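You operate a simulated robot arm through the tools that you are given. There is no shell and no other tool. Be economical: measure what you need, move in short steps, check, and stop when the job is done.

You are at the controls of a simulated robot arm. One attempt, no reset.

## Task
Fill the tall blue cup to its lower line and the tall green cup to its lower line.
Fine: use the swing tap; open the tank valve first and close it at the end. Where these are worked on the way, their far stop is far enough and under half their travel is too little: tank valve.

Only the result counts: the job must be done as asked and must still hold three seconds after the hand-in. Knocking over, shifting, dropping, spilling or breaking anything else fails it.

## Robot
A 6-joint arm with a two-finger parallel gripper, fixed in place. Base frame: the origin is at the foot of the arm, x ahead of it, y to its left, z up. Readings come in mm, rad, newtons and seconds.
With the tool pointing down near the work surface it reaches from about 100 to 600 mm from the base axis. Its first joint turns from -2.897 to 2.897 rad. Payload 1.57 kg.
Tool frame: the origin (TCP) lies between the finger pads and is the grasp point; the fingertips stand 30 mm ahead of it; z points along the fingers, y is the line along which they close. Largest opening 110 mm; finger width 24, thickness 12; the body of the gripper, 48 by 112 mm, starts 78 mm behind the TCP.
Orientation is that of the tool frame in the base frame, as a unit quaternion [x, y, z, w]. With the fingers straight down and closing along the base's y, the tool's x points along the base's -x, its y along +y and its z along -z.

## Interface
- The arm moves only by the tool servo_tool. Its argument "targets" is a list of rows, each a list of 7 numbers: the shift along the tool's x, y, z in mm, then the turn, a rotation vector about the tool's x, y, z in rad, then the finger opening in mm, from 0 to 110. In form: [[dx, dy, dz, ax, ay, az, fingers], ...]. A call has 1 to 12 rows; each row shifts and turns the commanded pose from where the row before left it, along the tool's axes as they then stand. Each row takes 0.2 s and may step no farther than 50 mm and 0.15 rad from the row before; otherwise, or with a gripper value out of range, the whole call is refused. A pose out of reach is approached as far as the arm can. The call stops where the force on the tool passes 90 N (or 10 N more than at its start, if that is more) or the arm is blocked; 0.2 s more then pass. The fingers move at their own pace (about 108 mm/s each) and stop on an object; they squeeze with about 21 N. The grip force told is the motor's: it shows also when the fingers shut on nothing. Time passes only in rows, and 0.2 s behind the last, so rows that do not move let the fingers close. The reply holds the time, the measured pose of the TCP, the force on the tool along the base axes, the opening and the grip force, in the units named above and with some noise, with the torque about the TCP (base axes, N m) and any sound that the robot's microphone picked up.
- Cameras (640 x 400 px; columns grow to the right, rows downward): "scene" is fixed at [219.6, 500.9, 1478.2]; the picture's right is [-0.88, -0.47, 0.00], its down [-0.36, 0.66, -0.66] and it looks along [0.31, -0.58, -0.75] (base axes); focal length 239 px, centre (320, 200). "wrist" rides on the gripper at [70, 16, -141] in the tool frame; the picture's right is [-0.23, 0.97, 0.00], its down [-0.86, -0.20, -0.48] and it looks along [-0.47, -0.11, 0.88] (tool axes); focal length 222 px, centre (320, 200).
- get_image(camera): a new picture of that camera. No time passes.
- move_column(by): slides the trunk up (or, below 0, down) by that many mm; the arm rides with it, the base frame stays. It gives what a move gives, with no picture.
- pixel_to_xyz(camera, pixels): for up to 12 pixels [column, row] of the newest picture of that camera ("zoom" is the newest enlarged one), the place [x, y, z] in the base frame of the surface seen there, good to about 2 mm. No time passes.
- close_up(camera, box): a new picture of the part [left, top, right, bottom] of that camera's present view, enlarged. No time passes.
- finish_job(): hands the job in; it is judged then, once.

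Work in short steps. Measure before you move; look again where a grasp or a placing could have gone wrong, and mend it. You have 80 turns and 54 pictures in all, those below and enlarged ones among them. Open the gripper and draw the arm clear of the work before you hand the job in, unless the task says otherwise; then end with one line.

The tools are called after "Request:" by a JSON object that holds its "method" and its "body". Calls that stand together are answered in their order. servo_tool: Moves the arm, as the interface text tells. Its arguments: {"type":"object","properties":{"targets":{"type":"array","items":{"type":"array","items":{"type":"number"}}}},"required":["targets"]} The other tools are called the same way: move_column (by) slides the trunk up or down; get_image (camera) takes a picture; pixel_to_xyz (camera, pixels) gives the place of the surface under pixels of a picture; close_up (camera, box) takes an enlarged picture of a part of a camera's view; finish_job () hands the job in.

At the start:

```text
time_s: 0.0
position: [299.1, 245.2, 1270.0]
tool_rot: [0.0, 1.0, 0.0, 0.001]
ft_force: [0.0, 0.6, 0.2]
moment: [-0.02, 0.0, 0.01]
finger_gap: 110.0
grip_force: 0.1
trunk travel left (down, up): [-325.0, 265.0]
```

scene: 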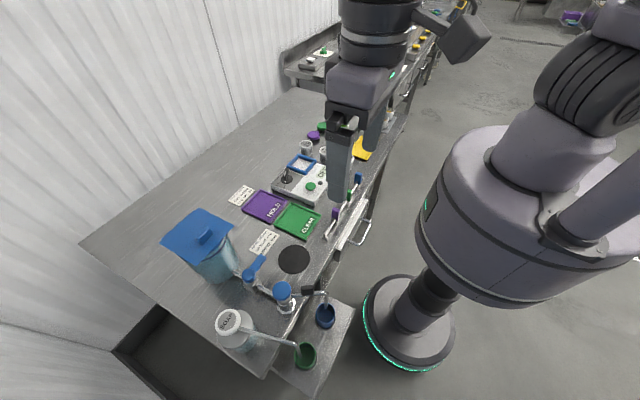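
wrist: 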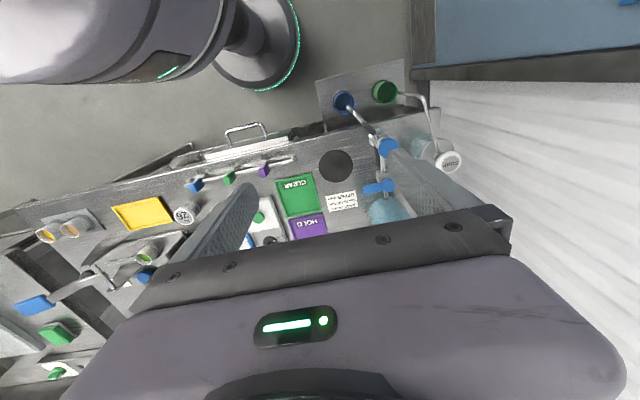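

I'll look closer at the tank, valve, tap and cups around (200-350, 210-380) in the scene.

Request:
{"method": "close_up", "body": {"camera": "scene", "box": [160, 200, 360, 380]}}

Request:
{"method": "close_up", "body": {"camera": "wrist", "box": [300, 60, 480, 220]}}

```text
2.22 times, centred on (260, 290) of scene
```

zoom: 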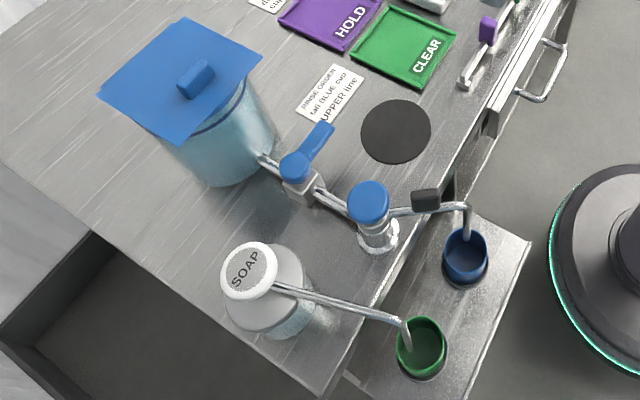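

```text
2.50 times, centred on (390, 140) of wrist
```

zoom: 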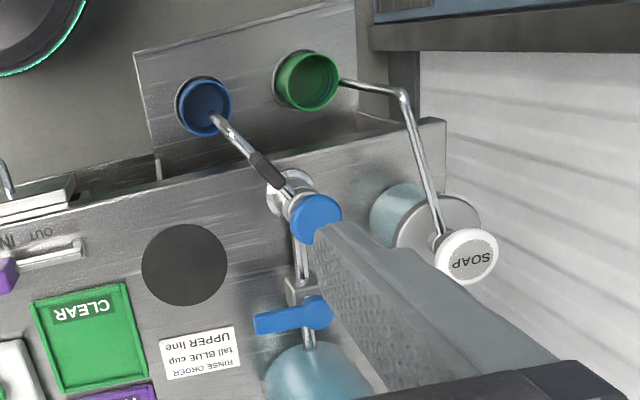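

I'll measure the key points: lever, tap knob, spout handle, spout end, cups, shelf, bench.

Request:
{"method": "close_up", "body": {"camera": "scene", "box": [225, 245, 345, 320]}}

Request:
{"method": "close_up", "body": {"camera": "scene", "box": [220, 170, 340, 245]}}

Request:
{"method": "pixel_to_xyz", "body": {"camera": "scene", "pixels": [[248.7, 274.2], [262.3, 259.4], [282.5, 288], [307.3, 290], [325.3, 293.6], [326, 305], [326, 318], [305, 358], [325, 346], [293, 260], [304, 346], [232, 320]]}}

```text
5.33 times, centred on (285, 282) of scene
```

zoom: 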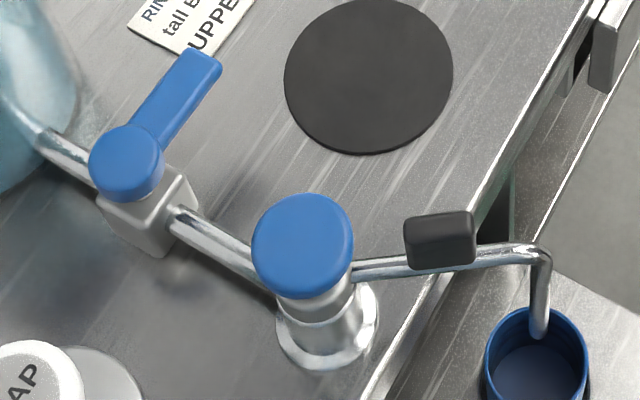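

```text
5.33 times, centred on (280, 208) of scene
```

zoom: 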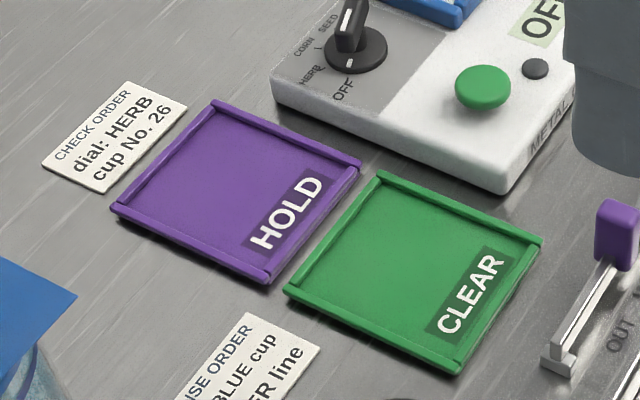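

```text
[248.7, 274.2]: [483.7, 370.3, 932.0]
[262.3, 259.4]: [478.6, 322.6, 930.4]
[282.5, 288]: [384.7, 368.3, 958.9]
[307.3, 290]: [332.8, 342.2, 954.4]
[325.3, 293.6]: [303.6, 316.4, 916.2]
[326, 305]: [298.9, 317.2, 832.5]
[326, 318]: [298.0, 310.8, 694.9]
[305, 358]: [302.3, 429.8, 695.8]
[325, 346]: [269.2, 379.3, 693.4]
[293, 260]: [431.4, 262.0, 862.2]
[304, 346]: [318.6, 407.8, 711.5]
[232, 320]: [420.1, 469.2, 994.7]
```

Lever pivot is near (484,370,932) with its tip at (478,322), perpendicular to the pipe (closed). I lower the trunk and move over to view the tap and cups from the wrist.

Request:
{"method": "move_column", "body": {"by": -200}}

Request:
{"method": "servo_tool", "body": {"targets": [[30, 20, 0, 0, 0, 0, 110], [30, 20, 0, 0, 0, 0, 110], [0, 20, 0, 0, 0, 0, 110]]}}

Request:
{"method": "get_image", "body": {"camera": "wrist"}}

```text
time_s: 2.2
position: [300.4, 244.6, 1069.8]
tool_rot: [-0.001, 1.0, 0.0, 0.0]
ft_force: [-0.2, 0.3, -0.6]
moment: [0.04, 0.01, -0.02]
finger_gap: 109.8
grip_force: 0.0
trunk travel left (down, up): [-125.0, 465.0]
```

```text
time_s: 3.0
position: [239.5, 306.3, 1069.6]
tool_rot: [-0.001, 1.0, 0.0, 0.0]
ft_force: [0.1, -0.2, -0.5]
moment: [0.0, -0.04, -0.02]
finger_gap: 110.1
grip_force: 0.0
trunk travel left (down, up): [-125.0, 465.0]
```

```text
47 pictures are left
```

wrist: 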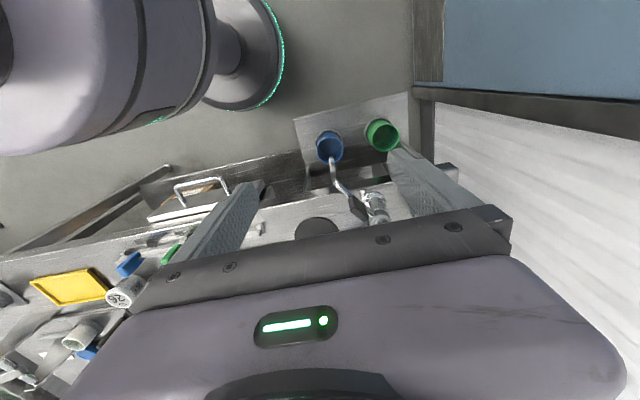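

The cups are at (330,147) and (382,134) here; I zoom for fill lines.

Request:
{"method": "close_up", "body": {"camera": "wrist", "box": [290, 100, 420, 230]}}

Request:
{"method": "close_up", "body": {"camera": "scene", "box": [280, 285, 350, 375]}}

```text
3.08 times, centred on (355, 165) of wrist
```

zoom: 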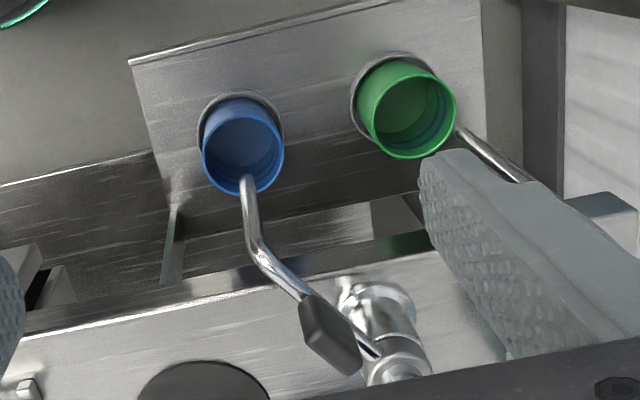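

```text
4.44 times, centred on (315, 330) of scene
```

zoom: 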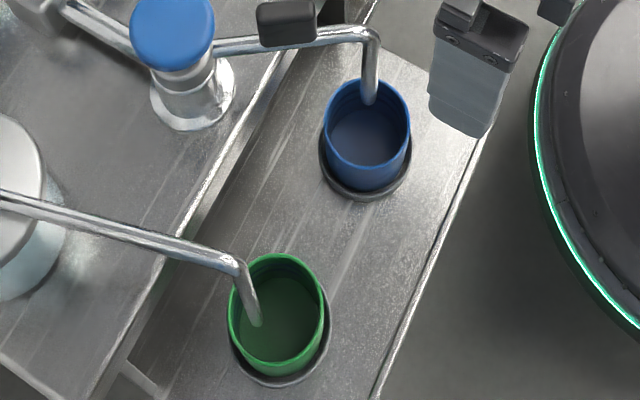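

Lines seem to be rings inside the cups. I measure rims, interior and tap geometry in this zoom, and zoom further into each cup.

Request:
{"method": "pixel_to_xyz", "body": {"camera": "zoom", "pixels": [[324, 120], [409, 118], [366, 165], [365, 145], [230, 315], [323, 312], [276, 372], [275, 330], [372, 38], [370, 98], [255, 320], [175, 30]]}}

Request:
{"method": "close_up", "body": {"camera": "scene", "box": [314, 297, 340, 331]}}

Request:
{"method": "close_up", "body": {"camera": "wrist", "box": [325, 125, 350, 165]}}

```text
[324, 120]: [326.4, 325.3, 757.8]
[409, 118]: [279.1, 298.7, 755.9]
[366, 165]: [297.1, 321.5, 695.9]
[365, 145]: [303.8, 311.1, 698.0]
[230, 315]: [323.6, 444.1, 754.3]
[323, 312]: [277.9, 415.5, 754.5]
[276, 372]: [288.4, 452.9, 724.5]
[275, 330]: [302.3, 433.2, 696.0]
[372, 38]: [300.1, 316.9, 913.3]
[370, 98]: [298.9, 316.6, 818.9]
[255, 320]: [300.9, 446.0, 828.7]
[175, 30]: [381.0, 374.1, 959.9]
```

```text
11.76 times, centred on (327, 314) of scene
```

zoom: 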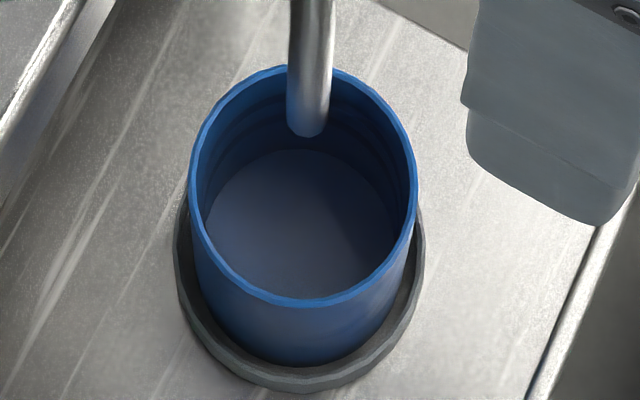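

```text
10.00 times, centred on (338, 145) of wrist
```

zoom: 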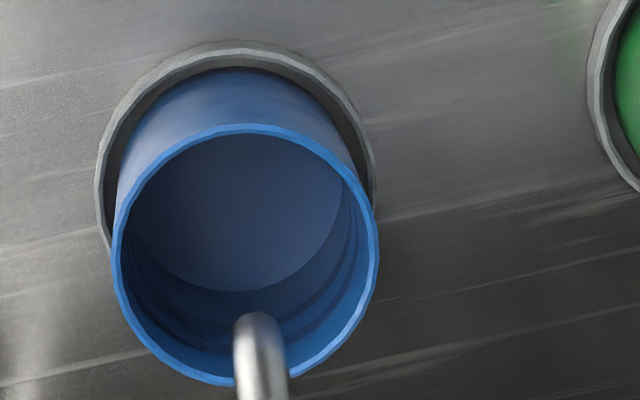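

Two dark bands appear inside the blue cup; I zoom more and read their heights.

Request:
{"method": "close_up", "body": {"camera": "wrist", "box": [317, 150, 333, 160]}}

Request:
{"method": "close_up", "body": {"camera": "wrist", "box": [370, 117, 402, 153]}}

```text
16.00 times, centred on (325, 155) of wrist
```

zoom: 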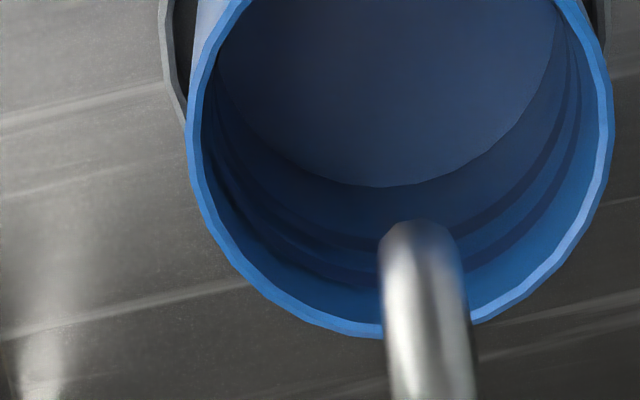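

```text
11.11 times, centred on (386, 135) of wrist
```

zoom: 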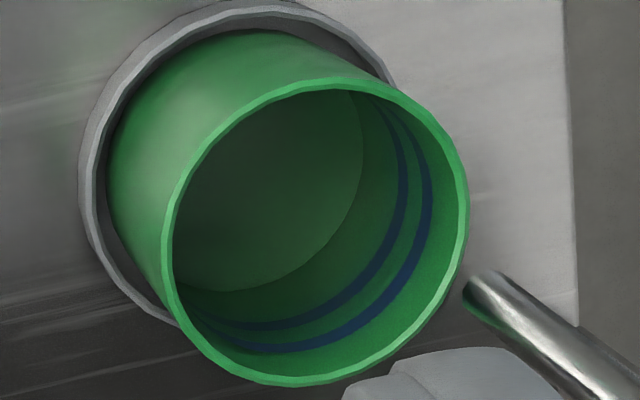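

Both rings are visible; read heights of green rings (zoom) and blue rings (wrist).

Request:
{"method": "pixel_to_xyz", "body": {"camera": "zoom", "pixels": [[403, 200], [430, 200], [250, 327], [250, 348], [465, 200], [300, 276], [260, 377]]}}

Request:
{"method": "pixel_to_xyz", "body": {"camera": "wrist", "pixels": [[325.6, 157.4], [325.6, 159.4], [333.3, 156.6], [333.8, 157.9], [325, 162.7]]}}

```text
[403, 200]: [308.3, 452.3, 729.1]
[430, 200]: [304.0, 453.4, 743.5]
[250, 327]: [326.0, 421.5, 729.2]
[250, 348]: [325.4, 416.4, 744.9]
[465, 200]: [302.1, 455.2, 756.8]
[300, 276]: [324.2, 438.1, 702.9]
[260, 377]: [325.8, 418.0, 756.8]
```

```text
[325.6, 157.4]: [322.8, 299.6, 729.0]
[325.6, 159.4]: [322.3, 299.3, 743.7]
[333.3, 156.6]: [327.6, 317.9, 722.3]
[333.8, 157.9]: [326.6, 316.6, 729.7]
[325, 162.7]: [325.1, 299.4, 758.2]
```

Lower lines are at z≈729 (rims 757). Now refine the valve lever geometry and tank clearance.

Request:
{"method": "close_up", "body": {"camera": "scene", "box": [170, 205, 320, 305]}}

Request:
{"method": "pixel_to_xyz", "body": {"camera": "scene", "pixels": [[263, 256.5], [256, 264.5], [248.5, 271.5], [264.8, 255], [235, 225], [200, 262], [220, 275], [237, 262], [204, 232], [160, 240]]}}

```text
4.00 times, centred on (245, 255) of scene
```

zoom: 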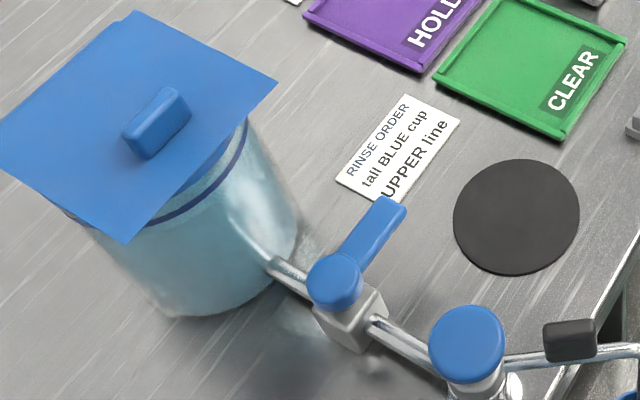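

```text
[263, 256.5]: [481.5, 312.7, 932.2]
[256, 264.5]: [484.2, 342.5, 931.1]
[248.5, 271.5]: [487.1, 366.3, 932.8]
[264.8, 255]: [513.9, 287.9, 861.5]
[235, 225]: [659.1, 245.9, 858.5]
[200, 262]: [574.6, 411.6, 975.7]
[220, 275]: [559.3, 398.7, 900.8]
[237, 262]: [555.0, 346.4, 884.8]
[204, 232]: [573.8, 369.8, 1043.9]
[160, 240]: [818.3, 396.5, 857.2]
```

Check lid extents for gripper clearance.

Request:
{"method": "pixel_to_xyz", "body": {"camera": "zoom", "pixels": [[270, 84], [130, 235], [200, 160], [15, 140], [140, 20], [160, 100], [215, 170], [275, 240]]}}

```text
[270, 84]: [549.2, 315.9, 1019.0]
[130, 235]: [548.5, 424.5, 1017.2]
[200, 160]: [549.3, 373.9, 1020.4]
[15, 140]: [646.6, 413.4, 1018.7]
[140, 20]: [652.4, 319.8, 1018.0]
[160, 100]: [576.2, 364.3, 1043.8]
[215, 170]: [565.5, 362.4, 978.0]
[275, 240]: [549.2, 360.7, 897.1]
```

Lid front edge is at x≈548, z≈1020, so TCP at z 948 keeps the gripper body above it. I turn the tool by 90° so the fingers close along x.

Request:
{"method": "servo_tool", "body": {"targets": [[0, 0, 0, 0, 0, -0.1428, 60], [0, 0, 0, 0, 0, -0.1428, 60], [0, 0, 0, 0, 0, -0.1428, 60], [0, 0, 0, 0, 0, -0.1428, 60], [0, 0, 0, 0, 0, -0.1428, 60], [0, 0, 0, 0, 0, -0.1428, 60], [0, 0, 0, 0, 0, -0.1428, 60], [0, 0, 0, 0, 0, -0.1428, 60], [0, 0, 0, 0, 0, -0.1428, 60], [0, 0, 0, 0, 0, -0.1428, 60], [0, 0, 0, 0, 0, -0.1428, 60]]}}

```text
time_s: 5.4
position: [241.3, 304.9, 1069.3]
tool_rot: [0.708, -0.706, -0.001, 0.0]
ft_force: [0.8, 0.2, 0.0]
moment: [0.02, -0.01, 0.01]
finger_gap: 60.0
grip_force: 0.0
trunk travel left (down, up): [-125.0, 465.0]
```

Orientation is right (tool x→-y, tool y→-x). Travel to above the lever at (482,322).

Request:
{"method": "servo_tool", "body": {"targets": [[-3, -40, 0, 0, 0, 0, 50], [-3, -40, 0, 0, 0, 0, 50], [-3, -40, 0, 0, 0, 0, 50], [-3, -40, 0, 0, 0, 0, 50], [-3, -40, 0, 0, 0, 0, 50], [-2, -41, 0, 0, 0, 0, 50], [0, 0, 30, 0, 0, 0, 50]]}}

Request:
{"method": "get_image", "body": {"camera": "wrist"}}

```text
time_s: 7.0
position: [484.3, 321.6, 1038.1]
tool_rot: [-0.707, 0.707, 0.0, 0.0]
ft_force: [0.9, -0.4, -0.5]
moment: [-0.01, 0.02, -0.02]
finger_gap: 49.9
grip_force: 0.1
trunk travel left (down, up): [-125.0, 465.0]
```

```text
39 pictures are left
```

wrist: 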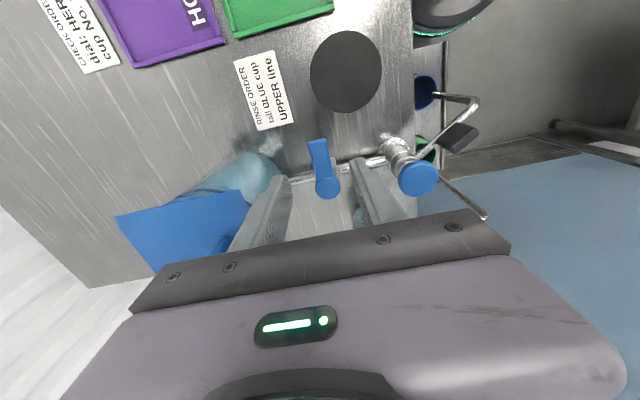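

The lever at (322,165) lies between the fingers. Descend to z≈948 and close gently.

Request:
{"method": "servo_tool", "body": {"targets": [[0, 0, 30, 0, 0, 0, 50], [0, 0, 30, 0, 0, 0, 50], [0, 0, 30, 0, 0, 0, 50], [0, 0, 0, 0, 0, 0, 50]]}}

Request:
{"method": "servo_tool", "body": {"targets": [[0, 0, 0, 0, 0, 0, 30], [0, 0, 0, 0, 0, 0, 14], [0, 0, 0, 0, 0, 0, 5], [0, 0, 0, 0, 0, 0, 5]]}}

Request:
{"method": "get_image", "body": {"camera": "wrist"}}

```text
time_s: 8.0
position: [481.2, 320.7, 948.8]
tool_rot: [0.707, -0.707, 0.0, 0.0]
ft_force: [-0.2, -0.1, 0.2]
moment: [0.02, -0.04, 0.01]
finger_gap: 50.3
grip_force: 0.1
trunk travel left (down, up): [-125.0, 465.0]
```

```text
time_s: 9.0
position: [482.1, 321.3, 947.5]
tool_rot: [0.707, -0.707, 0.0, 0.0]
ft_force: [12.7, -1.2, 2.3]
moment: [-0.56, -0.28, -0.68]
finger_gap: 23.2
grip_force: 35.1
trunk travel left (down, up): [-125.0, 465.0]
```

```text
38 pictures are left
```

wrist: 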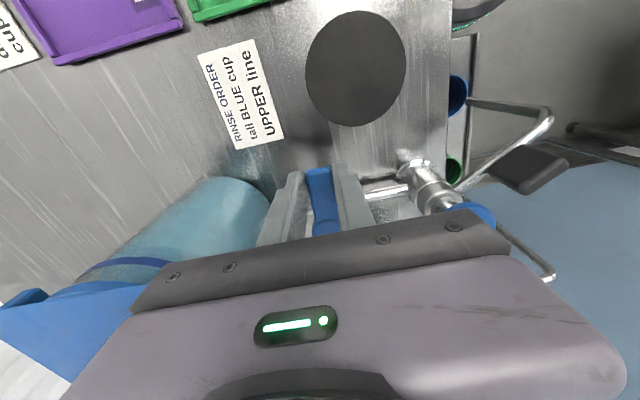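

Lever is held (gap 23). Loosen to 28 and swing the lever around its pivot (47 mm in −tool x), clockwise from above toward the tap.

Request:
{"method": "servo_tool", "body": {"targets": [[0, 0, 0, 0, 0, 0, 27], [-0.5, 6.7, 0, 0, 0, 0.1428, 27], [-0.5, 6.7, 0, 0, 0, 0.1428, 27], [-0.5, 6.7, 0, 0, 0, 0.1428, 27], [-0.5, 6.7, 0, 0, 0, 0.1428, 27]]}}

Request:
{"method": "get_image", "body": {"camera": "wrist"}}

```text
time_s: 10.2
position: [456.0, 326.9, 949.9]
tool_rot: [-0.478, 0.878, 0.0, 0.001]
ft_force: [1.6, -0.9, 0.7]
moment: [-0.06, -0.03, 0.0]
finger_gap: 28.5
grip_force: 0.6
trunk travel left (down, up): [-125.0, 465.0]
```

```text
37 pictures are left
```

wrist: 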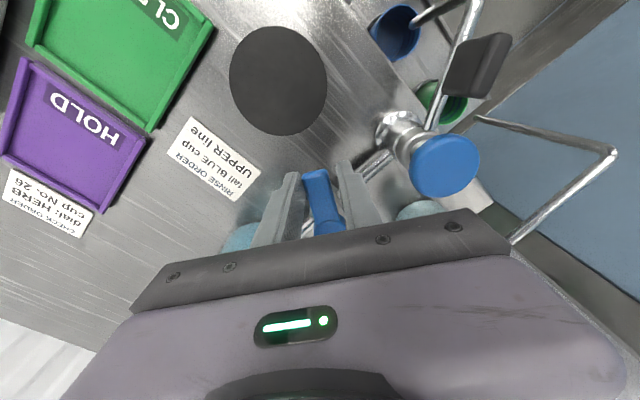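

The lever follows freely. Continue the rest of the 90°.

Request:
{"method": "servo_tool", "body": {"targets": [[-0.5, 6.7, 0, 0, 0, 0.1428, 27], [-0.5, 6.7, 0, 0, 0, 0.1428, 27], [-0.5, 6.7, 0, 0, 0, 0.1428, 27], [-0.5, 6.7, 0, 0, 0, 0.1428, 27], [-0.5, 6.7, 0, 0, 0, 0.1428, 27], [-0.5, 6.7, 0, 0, 0, 0.1428, 27], [-0.5, 6.7, 0, 0, 0, 0.1428, 27]]}}

Request:
{"method": "get_image", "body": {"camera": "wrist"}}

```text
time_s: 11.8
position: [434.1, 368.7, 950.0]
tool_rot: [0.001, 1.0, 0.0, -0.002]
ft_force: [0.0, -1.8, 0.2]
moment: [-0.05, 0.0, 0.03]
finger_gap: 28.4
grip_force: 0.9
trunk travel left (down, up): [-125.0, 465.0]
```

```text
36 pictures are left
```

wrist: 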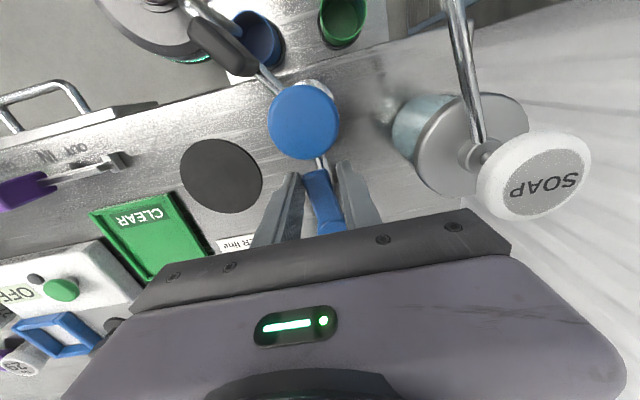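

The lever is nearly aligned with the pipe; push a few mm more in +y to reach the stop.

Request:
{"method": "servo_tool", "body": {"targets": [[0, 3, 0, 0, 0, 0, 27], [0, 3, 0, 0, 0, 0, 27], [0, 3, 0, 0, 0, 0, 27]]}}

```text
time_s: 12.6
position: [434.0, 374.6, 951.2]
tool_rot: [0.0, 1.0, 0.0, 0.0]
ft_force: [1.6, -7.8, 1.7]
moment: [-0.18, -0.11, -0.05]
finger_gap: 34.0
grip_force: 4.0
trunk travel left (down, up): [-125.0, 465.0]
```

Resisted with 8 N and the finger yields: at the stop. Back off to centre, lift and look.

Request:
{"method": "servo_tool", "body": {"targets": [[0, -5, 0, 0, 0, 0, 45], [0, 0, -40, 0, 0, 0, 45], [0, 0, -40, 0, 0, 0, 45], [40, 0, 0, 0, 0, 0, 45], [40, -40, 0, 0, 0, 0, 45], [40, -40, 0, 0, 0, 0, 45]]}}

Request:
{"method": "close_up", "body": {"camera": "scene", "box": [210, 240, 350, 330]}}

Request:
{"method": "get_image", "body": {"camera": "wrist"}}

```text
refused: row 5 steps farther than a row can; nothing moved
```

```text
4.44 times, centred on (280, 285) of scene
```

zoom: 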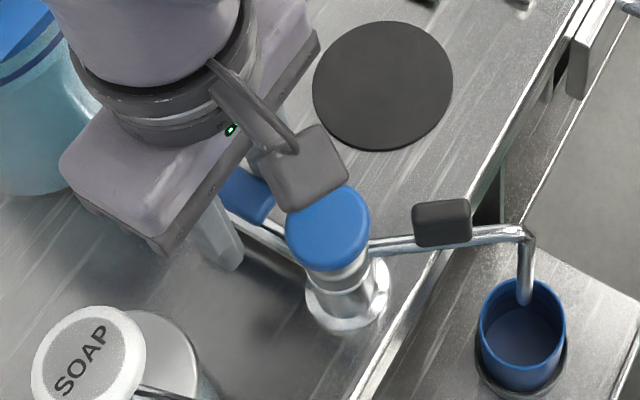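

```text
34 pictures are left
```

wrist: 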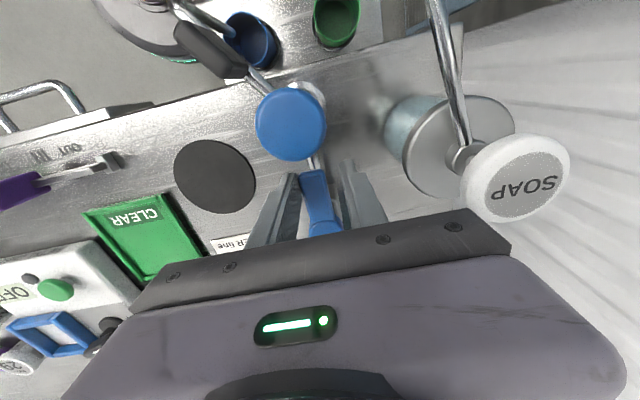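

The lever now lies along the pipe (open). Back off, lift, close the fingers and go over the tap cap at (383,370).

Request:
{"method": "servo_tool", "body": {"targets": [[0, -5, 0, 0, 0, 0, 45], [0, 0, -35, 0, 0, 0, 45], [0, 0, -35, 0, 0, 0, 20], [25, 0, 0, 0, 0, 0, 0], [26, 0, 0, 0, 0, 0, 0], [0, 0, 0, 0, 0, 0, 0]]}}

Request:
{"method": "get_image", "body": {"camera": "wrist"}}

```text
time_s: 14.0
position: [383.7, 371.9, 1019.9]
tool_rot: [0.0, 1.0, 0.001, 0.0]
ft_force: [0.4, 0.5, 0.2]
moment: [-0.04, -0.01, 0.01]
finger_gap: 0.1
grip_force: 20.7
trunk travel left (down, up): [-125.0, 465.0]
```

```text
33 pictures are left
```

wrist: 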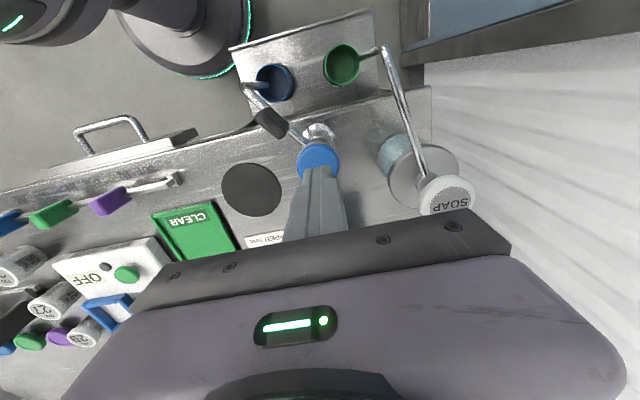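

Descend toward the cap top (959) and touch lightly.

Request:
{"method": "servo_tool", "body": {"targets": [[0, 0, 20, 0, 0, 0, 0], [0, 0, 8, 0, 0, 0, 0], [0, 0, 3, 0, 0, 0, 0], [0, 0, 3, 0, 0, 0, 0]]}}

Request:
{"method": "close_up", "body": {"camera": "wrist", "box": [220, 20, 380, 120]}}

```text
time_s: 15.0
position: [385.3, 372.0, 985.9]
tool_rot: [0.0, 1.0, 0.0, 0.0]
ft_force: [1.4, 1.0, 3.6]
moment: [0.01, -0.04, 0.0]
finger_gap: 0.2
grip_force: 20.7
trunk travel left (down, up): [-125.0, 465.0]
```

```text
4.00 times, centred on (300, 70) of wrist
```

zoom: 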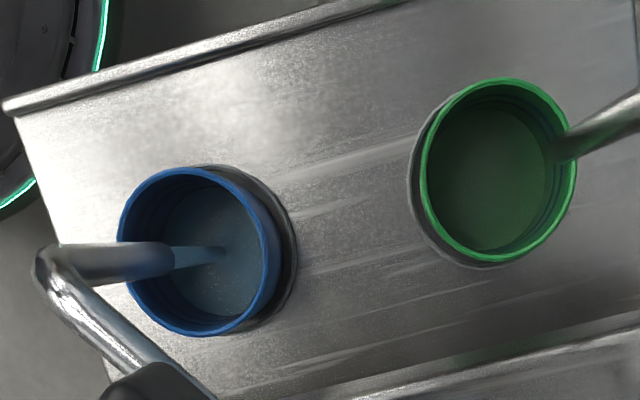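

A stream shows at (200,257) under the spout: pressing dispenses. Lift to see whether it stops on release.

Request:
{"method": "servo_tool", "body": {"targets": [[0, 0, -10, 0, 0, 0, 0], [0, 0, 0, 0, 0, 0, 0]]}}

Request:
{"method": "close_up", "body": {"camera": "wrist", "box": [240, 45, 320, 95]}}

```text
time_s: 15.6
position: [384.7, 373.5, 996.5]
tool_rot: [0.0, 1.0, 0.0, 0.001]
ft_force: [-0.7, 0.7, 0.4]
moment: [0.02, 0.01, -0.04]
finger_gap: 0.1
grip_force: 21.2
trunk travel left (down, up): [-125.0, 465.0]
```

```text
8.00 times, centred on (280, 70) of wrist
```

zoom: 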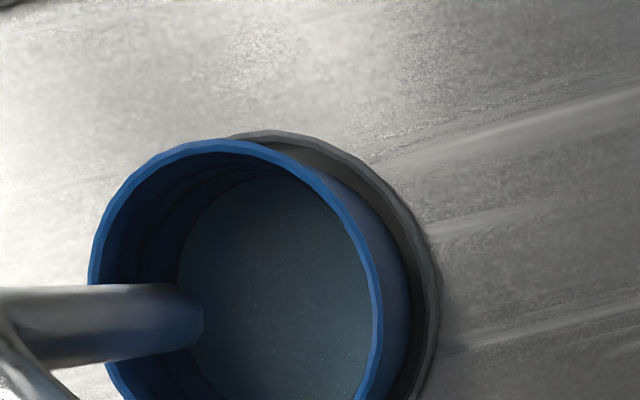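

Stream stopped on release. I read the current level.

Request:
{"method": "pixel_to_xyz", "body": {"camera": "zoom", "pixels": [[270, 230], [300, 300], [250, 280], [300, 250]]}}

```text
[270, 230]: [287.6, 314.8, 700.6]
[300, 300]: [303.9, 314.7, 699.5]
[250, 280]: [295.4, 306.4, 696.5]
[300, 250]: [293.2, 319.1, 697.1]
```

Level ≈698.5 after ~0.5 s. Do a measured press: down 11, hold 1 s, up.

Request:
{"method": "servo_tool", "body": {"targets": [[0, 0, 11, 0, 0, 0, 0], [0, 0, 0, 0, 0, 0, 0], [0, 0, 0, 0, 0, 0, 0], [0, 0, 0, 0, 0, 0, 0], [0, 0, 0, 0, 0, 0, 0], [0, 0, 0, 0, 0, 0, 0], [0, 0, -11, 0, 0, 0, 0], [0, 0, 0, 0, 0, 0, 0]]}}

Request:
{"method": "close_up", "body": {"camera": "wrist", "box": [240, 55, 320, 105]}}

Request:
{"method": "pixel_to_xyz", "body": {"camera": "zoom", "pixels": [[270, 150], [300, 220], [250, 200], [300, 170], [280, 190], [290, 200], [310, 190]]}}

```text
time_s: 17.4
position: [383.3, 374.1, 995.3]
tool_rot: [0.0, 1.0, 0.0, 0.0]
ft_force: [-0.1, 0.0, 0.7]
moment: [0.02, -0.01, -0.01]
finger_gap: 0.0
grip_force: 21.2
trunk travel left (down, up): [-125.0, 465.0]
```

```text
8.00 times, centred on (280, 80) of wrist
```

zoom: 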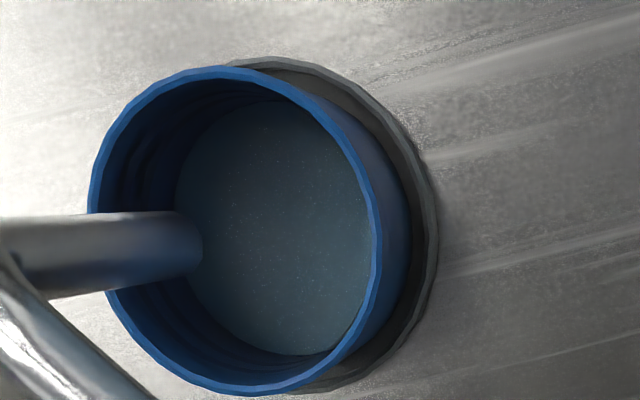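

```text
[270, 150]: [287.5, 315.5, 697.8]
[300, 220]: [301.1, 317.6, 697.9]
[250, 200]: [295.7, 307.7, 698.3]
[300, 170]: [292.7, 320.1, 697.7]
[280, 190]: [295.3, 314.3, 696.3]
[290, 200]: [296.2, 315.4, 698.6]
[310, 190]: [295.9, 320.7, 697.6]
```

Little change; press deeper (14 mm) and observe during the hold.

Request:
{"method": "servo_tool", "body": {"targets": [[0, 0, 11, 0, 0, 0, 0], [0, 0, 3, 0, 0, 0, 0], [0, 0, 0, 0, 0, 0, 0]]}}

Request:
{"method": "close_up", "body": {"camera": "wrist", "box": [240, 55, 320, 105]}}

Request:
{"method": "pixel_to_xyz", "body": {"camera": "zoom", "pixels": [[270, 150], [300, 220], [250, 200], [300, 170], [280, 190], [290, 200], [310, 190]]}}

```text
time_s: 18.2
position: [382.1, 372.5, 981.5]
tool_rot: [0.0, 1.0, 0.0, 0.0]
ft_force: [1.8, 0.8, 5.2]
moment: [0.09, -0.01, 0.02]
finger_gap: 0.0
grip_force: 20.7
trunk travel left (down, up): [-125.0, 465.0]
```

```text
8.00 times, centred on (280, 80) of wrist
```

zoom: 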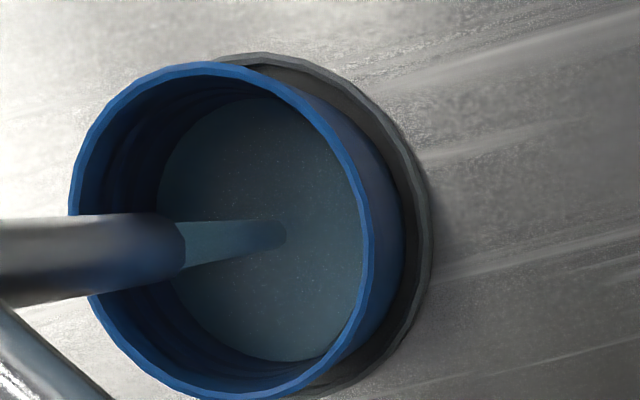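

```text
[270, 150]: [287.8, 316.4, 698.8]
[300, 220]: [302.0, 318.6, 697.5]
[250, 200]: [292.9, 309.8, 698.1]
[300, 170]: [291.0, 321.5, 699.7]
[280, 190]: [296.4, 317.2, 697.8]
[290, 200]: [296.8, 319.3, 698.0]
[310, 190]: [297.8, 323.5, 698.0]
```

Water flows, slowly (~1 mm/s of level). Hold the press for 2.6 s more and re-measure.

Request:
{"method": "servo_tool", "body": {"targets": [[0, 0, 0, 0, 0, 0, 0], [0, 0, 0, 0, 0, 0, 0], [0, 0, 0, 0, 0, 0, 0], [0, 0, 0, 0, 0, 0, 0], [0, 0, 0, 0, 0, 0, 0], [0, 0, 0, 0, 0, 0, 0], [0, 0, 0, 0, 0, 0, 0], [0, 0, 0, 0, 0, 0, 0], [0, 0, 0, 0, 0, 0, 0], [0, 0, 0, 0, 0, 0, 0], [0, 0, 0, 0, 0, 0, 0], [0, 0, 0, 0, 0, 0, 0]]}}

Request:
{"method": "close_up", "body": {"camera": "wrist", "box": [240, 55, 320, 105]}}

Request:
{"method": "pixel_to_xyz", "body": {"camera": "zoom", "pixels": [[270, 150], [300, 180], [250, 200], [300, 170], [280, 190], [290, 190], [310, 190], [260, 170], [280, 280]]}}

```text
time_s: 20.8
position: [382.6, 372.3, 981.2]
tool_rot: [0.0, 1.0, 0.001, 0.0]
ft_force: [0.8, -0.1, 5.0]
moment: [0.02, -0.04, -0.01]
finger_gap: 0.2
grip_force: 21.0
trunk travel left (down, up): [-125.0, 465.0]
```

```text
8.00 times, centred on (280, 80) of wrist
```

zoom: 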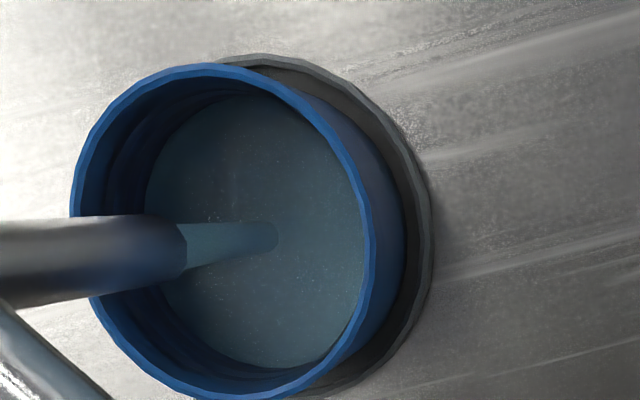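

```text
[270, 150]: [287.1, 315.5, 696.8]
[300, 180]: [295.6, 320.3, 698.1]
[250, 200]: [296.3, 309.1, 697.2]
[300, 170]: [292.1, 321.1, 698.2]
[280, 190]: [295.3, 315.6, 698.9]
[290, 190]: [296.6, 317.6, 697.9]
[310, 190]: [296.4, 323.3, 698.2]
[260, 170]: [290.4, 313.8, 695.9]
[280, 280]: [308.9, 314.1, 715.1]
```

Depth sees through the water, so I must use the waterline on the wall. Zoom on the left inner wall (wrist ~(255,75)).

Request:
{"method": "close_up", "body": {"camera": "wrist", "box": [246, 62, 270, 77]}}

Request:
{"method": "pixel_to_xyz", "body": {"camera": "zoom", "pixels": [[100, 280], [140, 280], [180, 280], [200, 280], [220, 280], [240, 280], [260, 280], [280, 280], [300, 280], [320, 280], [340, 280], [360, 280]]}}

```text
16.00 times, centred on (258, 70) of wrist
```

zoom: 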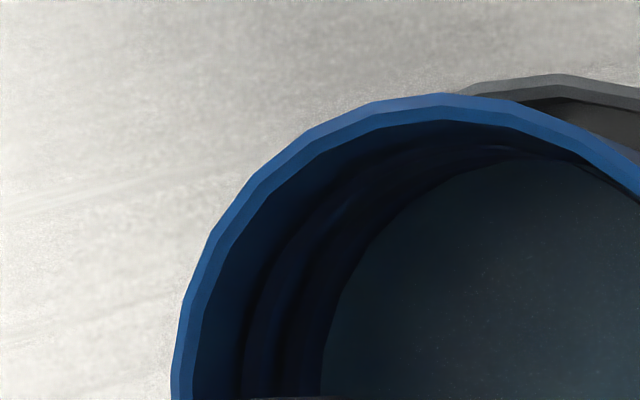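

```text
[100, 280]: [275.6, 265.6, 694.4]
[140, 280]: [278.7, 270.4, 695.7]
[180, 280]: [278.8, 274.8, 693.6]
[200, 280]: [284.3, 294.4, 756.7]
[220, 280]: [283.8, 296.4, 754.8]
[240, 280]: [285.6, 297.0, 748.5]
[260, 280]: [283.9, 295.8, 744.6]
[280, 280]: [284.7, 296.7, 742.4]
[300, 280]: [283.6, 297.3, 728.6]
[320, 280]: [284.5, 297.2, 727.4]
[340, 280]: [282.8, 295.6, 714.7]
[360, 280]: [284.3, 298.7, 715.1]
```

Waterline at row 280 is about px 348 → z≈712; rate ≈3.3 mm/s. Line 729 needs ~5 s; hold 2.6 s then re-measure.

Request:
{"method": "servo_tool", "body": {"targets": [[0, 0, 0, 0, 0, 0, 0], [0, 0, 0, 0, 0, 0, 0], [0, 0, 0, 0, 0, 0, 0], [0, 0, 0, 0, 0, 0, 0], [0, 0, 0, 0, 0, 0, 0], [0, 0, 0, 0, 0, 0, 0], [0, 0, 0, 0, 0, 0, 0], [0, 0, 0, 0, 0, 0, 0], [0, 0, 0, 0, 0, 0, 0], [0, 0, 0, 0, 0, 0, 0], [0, 0, 0, 0, 0, 0, 0], [0, 0, 0, 0, 0, 0, 0]]}}

Request:
{"method": "close_up", "body": {"camera": "wrist", "box": [246, 62, 270, 77]}}

Request:
{"method": "pixel_to_xyz", "body": {"camera": "zoom", "pixels": [[260, 280], [270, 280], [280, 280], [290, 280], [300, 280], [310, 280], [320, 280], [330, 280], [340, 280], [350, 280], [360, 280], [380, 280]]}}

```text
time_s: 23.4
position: [382.0, 371.3, 981.8]
tool_rot: [0.0, 1.0, 0.0, 0.0]
ft_force: [0.3, 1.7, 5.1]
moment: [0.0, -0.03, 0.0]
finger_gap: 0.0
grip_force: 21.4
trunk travel left (down, up): [-125.0, 465.0]
```

```text
16.00 times, centred on (258, 70) of wrist
```

zoom: 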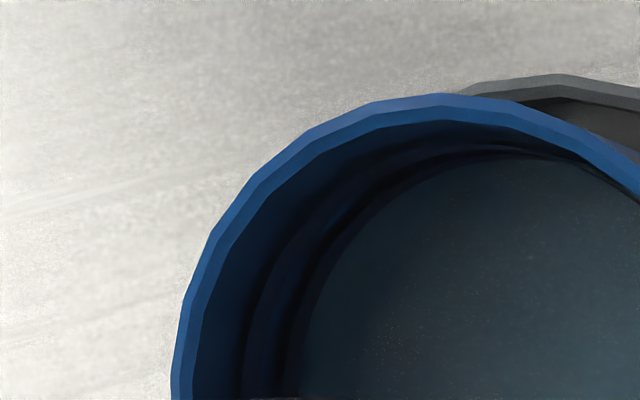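

```text
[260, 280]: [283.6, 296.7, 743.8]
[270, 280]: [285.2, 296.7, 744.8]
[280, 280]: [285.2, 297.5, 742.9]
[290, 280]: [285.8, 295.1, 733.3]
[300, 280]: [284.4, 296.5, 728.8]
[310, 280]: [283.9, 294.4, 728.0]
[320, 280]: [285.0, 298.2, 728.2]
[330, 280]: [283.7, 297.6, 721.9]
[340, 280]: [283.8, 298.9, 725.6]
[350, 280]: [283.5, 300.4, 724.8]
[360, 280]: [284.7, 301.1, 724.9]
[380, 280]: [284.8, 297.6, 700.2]
```

Waterline at row 280 ≈ px 328, just under the lower ring (px 297–322, z≈728). Hold 0.8 s more.

Request:
{"method": "servo_tool", "body": {"targets": [[0, 0, 0, 0, 0, 0, 0], [0, 0, 0, 0, 0, 0, 0], [0, 0, 0, 0, 0, 0, 0]]}}

Request:
{"method": "close_up", "body": {"camera": "wrist", "box": [252, 64, 264, 71]}}

Request:
{"method": "pixel_to_xyz", "body": {"camera": "zoom", "pixels": [[200, 320], [220, 320], [240, 320], [260, 320], [280, 320], [300, 320], [320, 320], [340, 320], [360, 320], [380, 320], [400, 320], [420, 320]]}}

```text
time_s: 24.2
position: [382.3, 372.9, 981.7]
tool_rot: [0.0, 1.0, 0.0, 0.0]
ft_force: [0.4, 1.7, 4.8]
moment: [0.05, -0.02, -0.03]
finger_gap: 0.1
grip_force: 21.3
trunk travel left (down, up): [-125.0, 465.0]
```

```text
16.00 times, centred on (258, 68) of wrist
```

zoom: 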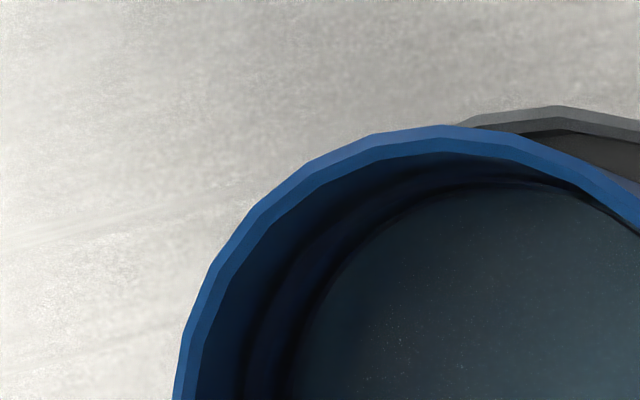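

```text
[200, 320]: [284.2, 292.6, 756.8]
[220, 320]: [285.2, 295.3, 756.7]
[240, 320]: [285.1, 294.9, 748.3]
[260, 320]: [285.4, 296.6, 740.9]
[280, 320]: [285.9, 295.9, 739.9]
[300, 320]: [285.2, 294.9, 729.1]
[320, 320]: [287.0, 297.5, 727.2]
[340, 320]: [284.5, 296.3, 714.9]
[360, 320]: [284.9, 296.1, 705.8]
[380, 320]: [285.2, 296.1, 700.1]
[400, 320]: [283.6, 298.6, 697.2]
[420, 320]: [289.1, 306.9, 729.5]
```

Waterline has entered the lower ring (px 315 at row 320, ring 297–320), and one surface reading gives 729.5. Release now and check from a settled view.

Request:
{"method": "servo_tool", "body": {"targets": [[0, 0, -14, 0, 0, 0, 0], [0, 0, -10, 0, 0, 0, 0], [0, 0, 0, 0, 0, 0, 0]]}}

Request:
{"method": "close_up", "body": {"camera": "wrist", "box": [248, 66, 288, 91]}}

Request:
{"method": "pixel_to_xyz", "body": {"camera": "zoom", "pixels": [[330, 200], [340, 200], [350, 200], [370, 200], [390, 200], [410, 200], [430, 200], [450, 200], [470, 220], [490, 220], [510, 220], [530, 220]]}}

```text
time_s: 25.0
position: [383.0, 372.5, 1005.6]
tool_rot: [0.0, 1.0, 0.0, 0.0]
ft_force: [0.1, 0.6, -1.9]
moment: [-0.01, 0.0, 0.03]
finger_gap: 0.0
grip_force: 20.2
trunk travel left (down, up): [-125.0, 465.0]
```

```text
16.00 times, centred on (268, 78) of wrist
```

zoom: 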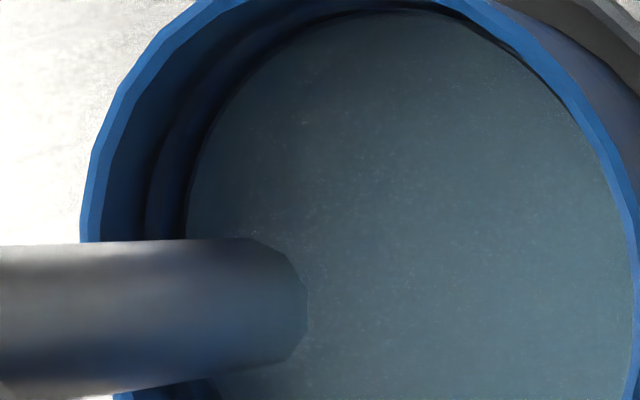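

```text
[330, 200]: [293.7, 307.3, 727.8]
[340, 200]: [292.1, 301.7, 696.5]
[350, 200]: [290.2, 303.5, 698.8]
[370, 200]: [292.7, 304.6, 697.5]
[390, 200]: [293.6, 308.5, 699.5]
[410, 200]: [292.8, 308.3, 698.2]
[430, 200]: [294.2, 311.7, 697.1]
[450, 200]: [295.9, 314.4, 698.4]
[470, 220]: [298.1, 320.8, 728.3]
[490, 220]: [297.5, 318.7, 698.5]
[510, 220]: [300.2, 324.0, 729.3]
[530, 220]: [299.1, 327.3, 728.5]
```

Surface reads ≈728.5, right at the lower line (729). Next the spout: look at its black handle.

Request:
{"method": "close_up", "body": {"camera": "wrist", "box": [225, 40, 385, 140]}}

Request:
{"method": "pixel_to_xyz", "body": {"camera": "scene", "pixels": [[307, 287], [303, 285], [311.5, 284.5], [302.5, 289.5], [311.5, 289], [300, 292.5], [316, 291], [321, 290]]}}

```text
4.00 times, centred on (305, 90) of wrist
```

zoom: 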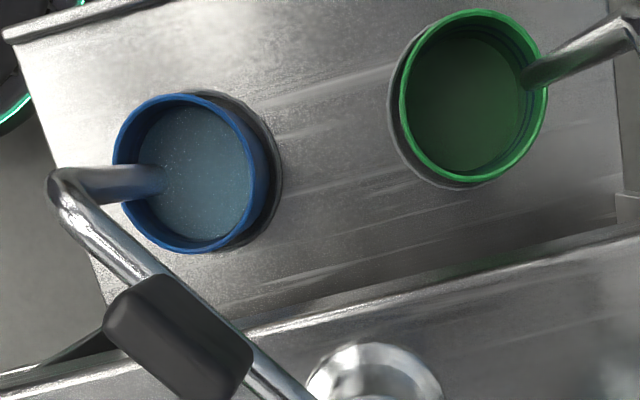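

```text
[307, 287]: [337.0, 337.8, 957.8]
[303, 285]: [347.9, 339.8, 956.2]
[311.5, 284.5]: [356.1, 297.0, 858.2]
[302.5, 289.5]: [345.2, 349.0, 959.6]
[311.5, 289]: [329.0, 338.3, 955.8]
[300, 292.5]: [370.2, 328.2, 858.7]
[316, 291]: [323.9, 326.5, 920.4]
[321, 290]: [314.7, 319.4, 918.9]
```

Handle block: centre ≈(337,341), top z 957, along direction 212° from the pivot (383,370). Move over it, turn the tool to straddle it, and descend.

Request:
{"method": "servo_tool", "body": {"targets": [[0, 0, -10, 0, 0, 0, 0], [23, -16, 0, 0, 0, 0, 20], [23, -15, 0, 0, 0, 0, 40], [0, 0, 0, 0, 0, -0.14, 40], [0, 0, 0, 0, 0, -0.14, 40], [0, 0, 0, 0, 0, -0.14, 40], [0, 0, 0, 0, 0, -0.14, 40], [0, 0, 0, 0, 0, 0, 40]]}}

Request:
{"method": "get_image", "body": {"camera": "wrist"}}

```text
time_s: 26.8
position: [336.8, 342.0, 1017.0]
tool_rot: [-0.277, 0.961, 0.0, 0.0]
ft_force: [-0.8, 0.8, 0.8]
moment: [-0.01, 0.01, 0.03]
finger_gap: 40.0
grip_force: 0.0
trunk travel left (down, up): [-125.0, 465.0]
```

```text
22 pictures are left
```

wrist: 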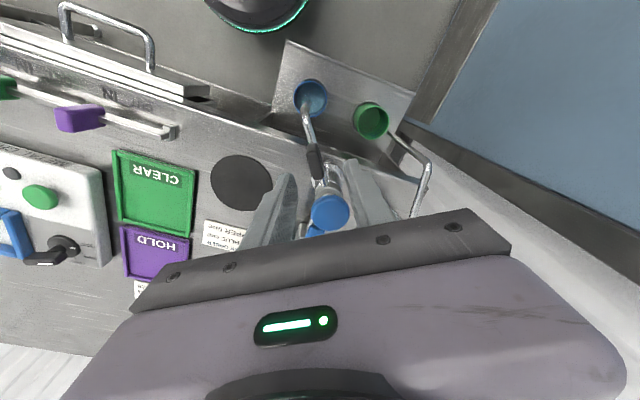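

Handle lies between the fingers. Descend 45 mm.

Request:
{"method": "servo_tool", "body": {"targets": [[0, 0, 20, 0, 0, 0, 40], [0, 0, 15, 0, 0, 0, 40], [0, 0, 10, 0, 0, 0, 40], [0, 0, 0, 0, 0, 0, 30]]}}

Request:
{"method": "get_image", "body": {"camera": "wrist"}}

```text
time_s: 27.8
position: [335.9, 341.0, 969.6]
tool_rot: [-0.276, 0.961, 0.0, 0.0]
ft_force: [0.3, 0.7, 0.1]
moment: [0.01, -0.02, 0.0]
finger_gap: 30.3
grip_force: 0.0
trunk travel left (down, up): [-125.0, 465.0]
```

```text
21 pictures are left
```

wrist: 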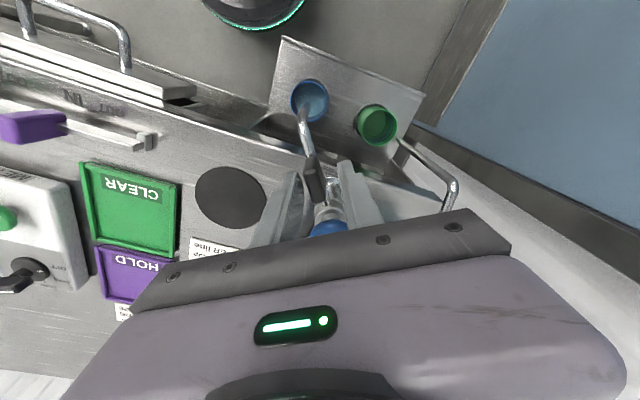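

Swing about the tap pivot (55 mm radius), clockwise ~62° first, then look.

Request:
{"method": "servo_tool", "body": {"targets": [[-0.4, 6.58, 0, 0, 0, 0.12, 24], [-0.4, 6.58, 0, 0, 0, 0.12, 24], [-0.4, 6.58, 0, 0, 0, 0.12, 24], [-0.4, 6.58, 0, 0, 0, 0.12, 24], [-0.4, 6.58, 0, 0, 0, 0.12, 24], [-0.4, 6.58, 0, 0, 0, 0.12, 24], [-0.4, 6.58, 0, 0, 0, 0.12, 24], [-0.4, 6.58, 0, 0, 0, 0.12, 24], [-0.4, 6.58, 0, 0, 0, 0.12, 24]]}}

Request:
{"method": "get_image", "body": {"camera": "wrist"}}

```text
time_s: 29.8
position: [335.6, 398.8, 970.3]
tool_rot: [0.257, 0.966, 0.0, 0.0]
ft_force: [0.1, -0.4, -0.3]
moment: [0.02, -0.02, 0.0]
finger_gap: 24.1
grip_force: 0.0
trunk travel left (down, up): [-125.0, 465.0]
```

```text
20 pictures are left
```

wrist: 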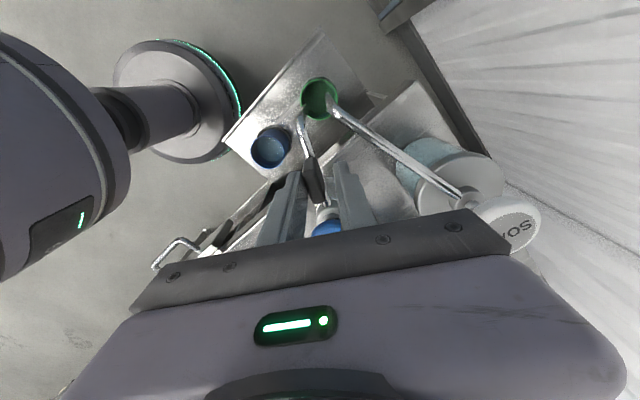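

Spout end near (302,118) is near the green cup edge; measure it.

Request:
{"method": "close_up", "body": {"camera": "wrist", "box": [260, 65, 360, 165]}}

Request:
{"method": "pixel_to_xyz", "body": {"camera": "wrist", "pixels": [[300, 118], [303, 132], [306, 150], [331, 97], [333, 106]]}}

```text
4.00 times, centred on (310, 115) of wrist
```

zoom: 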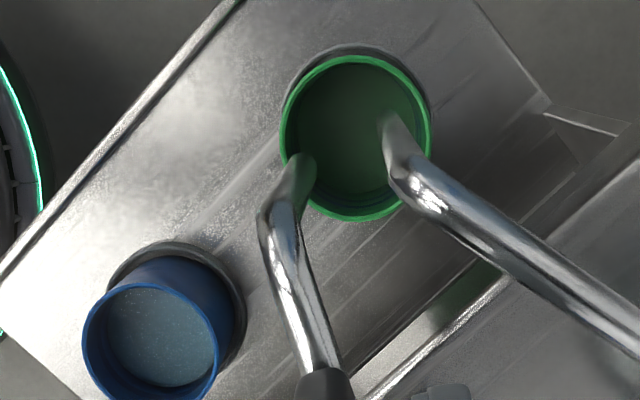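

```text
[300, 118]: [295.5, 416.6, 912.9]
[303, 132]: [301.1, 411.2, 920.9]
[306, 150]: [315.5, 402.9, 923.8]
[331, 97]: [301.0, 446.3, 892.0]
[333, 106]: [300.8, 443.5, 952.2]
```

Spout end ≈(296,414); soap spout is at (301,445). Swing 0.09 rad more to reach ≈(300,423), well inside the green cup.

Request:
{"method": "servo_tool", "body": {"targets": [[-0.2, 4.9, 0, 0, 0, 0.09, 24], [0, 0, 0, 0, 0, 0, 24]]}}

Request:
{"method": "close_up", "body": {"camera": "wrist", "box": [260, 65, 360, 165]}}

Request:
{"method": "pixel_to_xyz", "body": {"camera": "zoom", "pixels": [[270, 240], [275, 215], [300, 185], [310, 160], [350, 120], [400, 150]]}}

```text
time_s: 30.4
position: [338.4, 403.6, 970.1]
tool_rot: [0.301, 0.954, 0.0, 0.0]
ft_force: [0.5, 0.0, 0.0]
moment: [-0.03, 0.02, 0.0]
finger_gap: 23.9
grip_force: 0.1
trunk travel left (down, up): [-125.0, 465.0]
```

```text
4.00 times, centred on (310, 115) of wrist
```

zoom: 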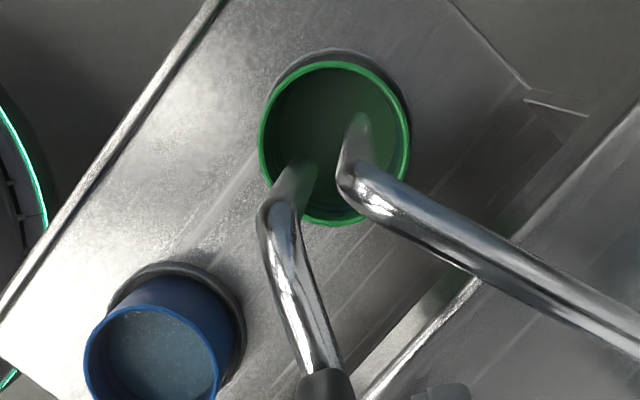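

```text
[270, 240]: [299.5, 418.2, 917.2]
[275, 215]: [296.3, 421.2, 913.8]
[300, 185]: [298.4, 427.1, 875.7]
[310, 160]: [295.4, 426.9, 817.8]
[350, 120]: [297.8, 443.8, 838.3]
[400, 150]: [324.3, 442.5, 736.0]
```

Outlet is at (297,425,818), inside the green cup and 18 mm from the soap tube. Open, lift, turn back, and go over the cap.

Request:
{"method": "servo_tool", "body": {"targets": [[0, 0, 0, 0, 0, 0, 40], [0, 0, -25, 0, 0, 0, 40], [0, 0, -25, 0, 0, 0, 40], [0, 0, 0, 0, 0, -0.14, 40], [0, 0, 0, 0, 0, -0.14, 30], [0, 0, 0, 0, 0, -0.14, 20], [0, 0, 0, 0, 0, -0.14, 10], [0, 0, 0, 0, 0, -0.14, 0], [0, 0, 0, 0, 0, -0.14, 0], [0, 0, 0, 0, 0, -0.14, 0], [0, 0, 0, 0, 0, -0.14, 0]]}}

Request:
{"method": "servo_tool", "body": {"targets": [[-10.3, -26, 0, 0, 0, 0, 0], [-10.3, -26, 0, 0, 0, 0, 0], [0, 0, 10, 0, 0, 0, 0], [0, 0, 0, 0, 0, 0, 0]]}}

Request:
{"method": "get_image", "body": {"camera": "wrist"}}

```text
time_s: 32.8
position: [338.2, 402.6, 1020.5]
tool_rot: [-0.253, 0.967, 0.0, -0.001]
ft_force: [0.6, 0.0, 0.4]
moment: [0.0, 0.0, 0.03]
finger_gap: 0.0
grip_force: 20.7
trunk travel left (down, up): [-125.0, 465.0]
```

```text
time_s: 33.8
position: [381.3, 367.3, 1009.8]
tool_rot: [-0.252, 0.968, 0.0, 0.0]
ft_force: [0.5, -0.8, -1.0]
moment: [-0.02, -0.04, 0.01]
finger_gap: 0.0
grip_force: 21.1
trunk travel left (down, up): [-125.0, 465.0]
```

```text
17 pictures are left
```

wrist: 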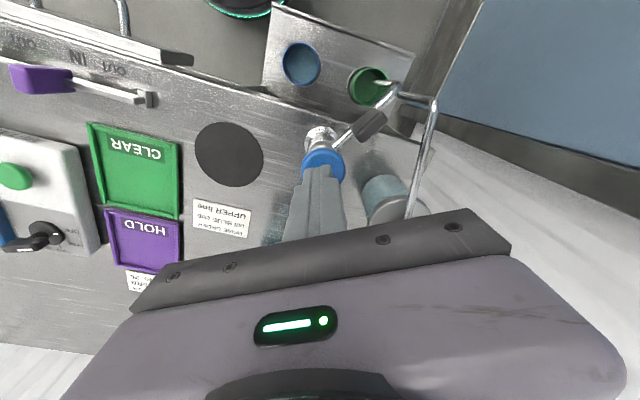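

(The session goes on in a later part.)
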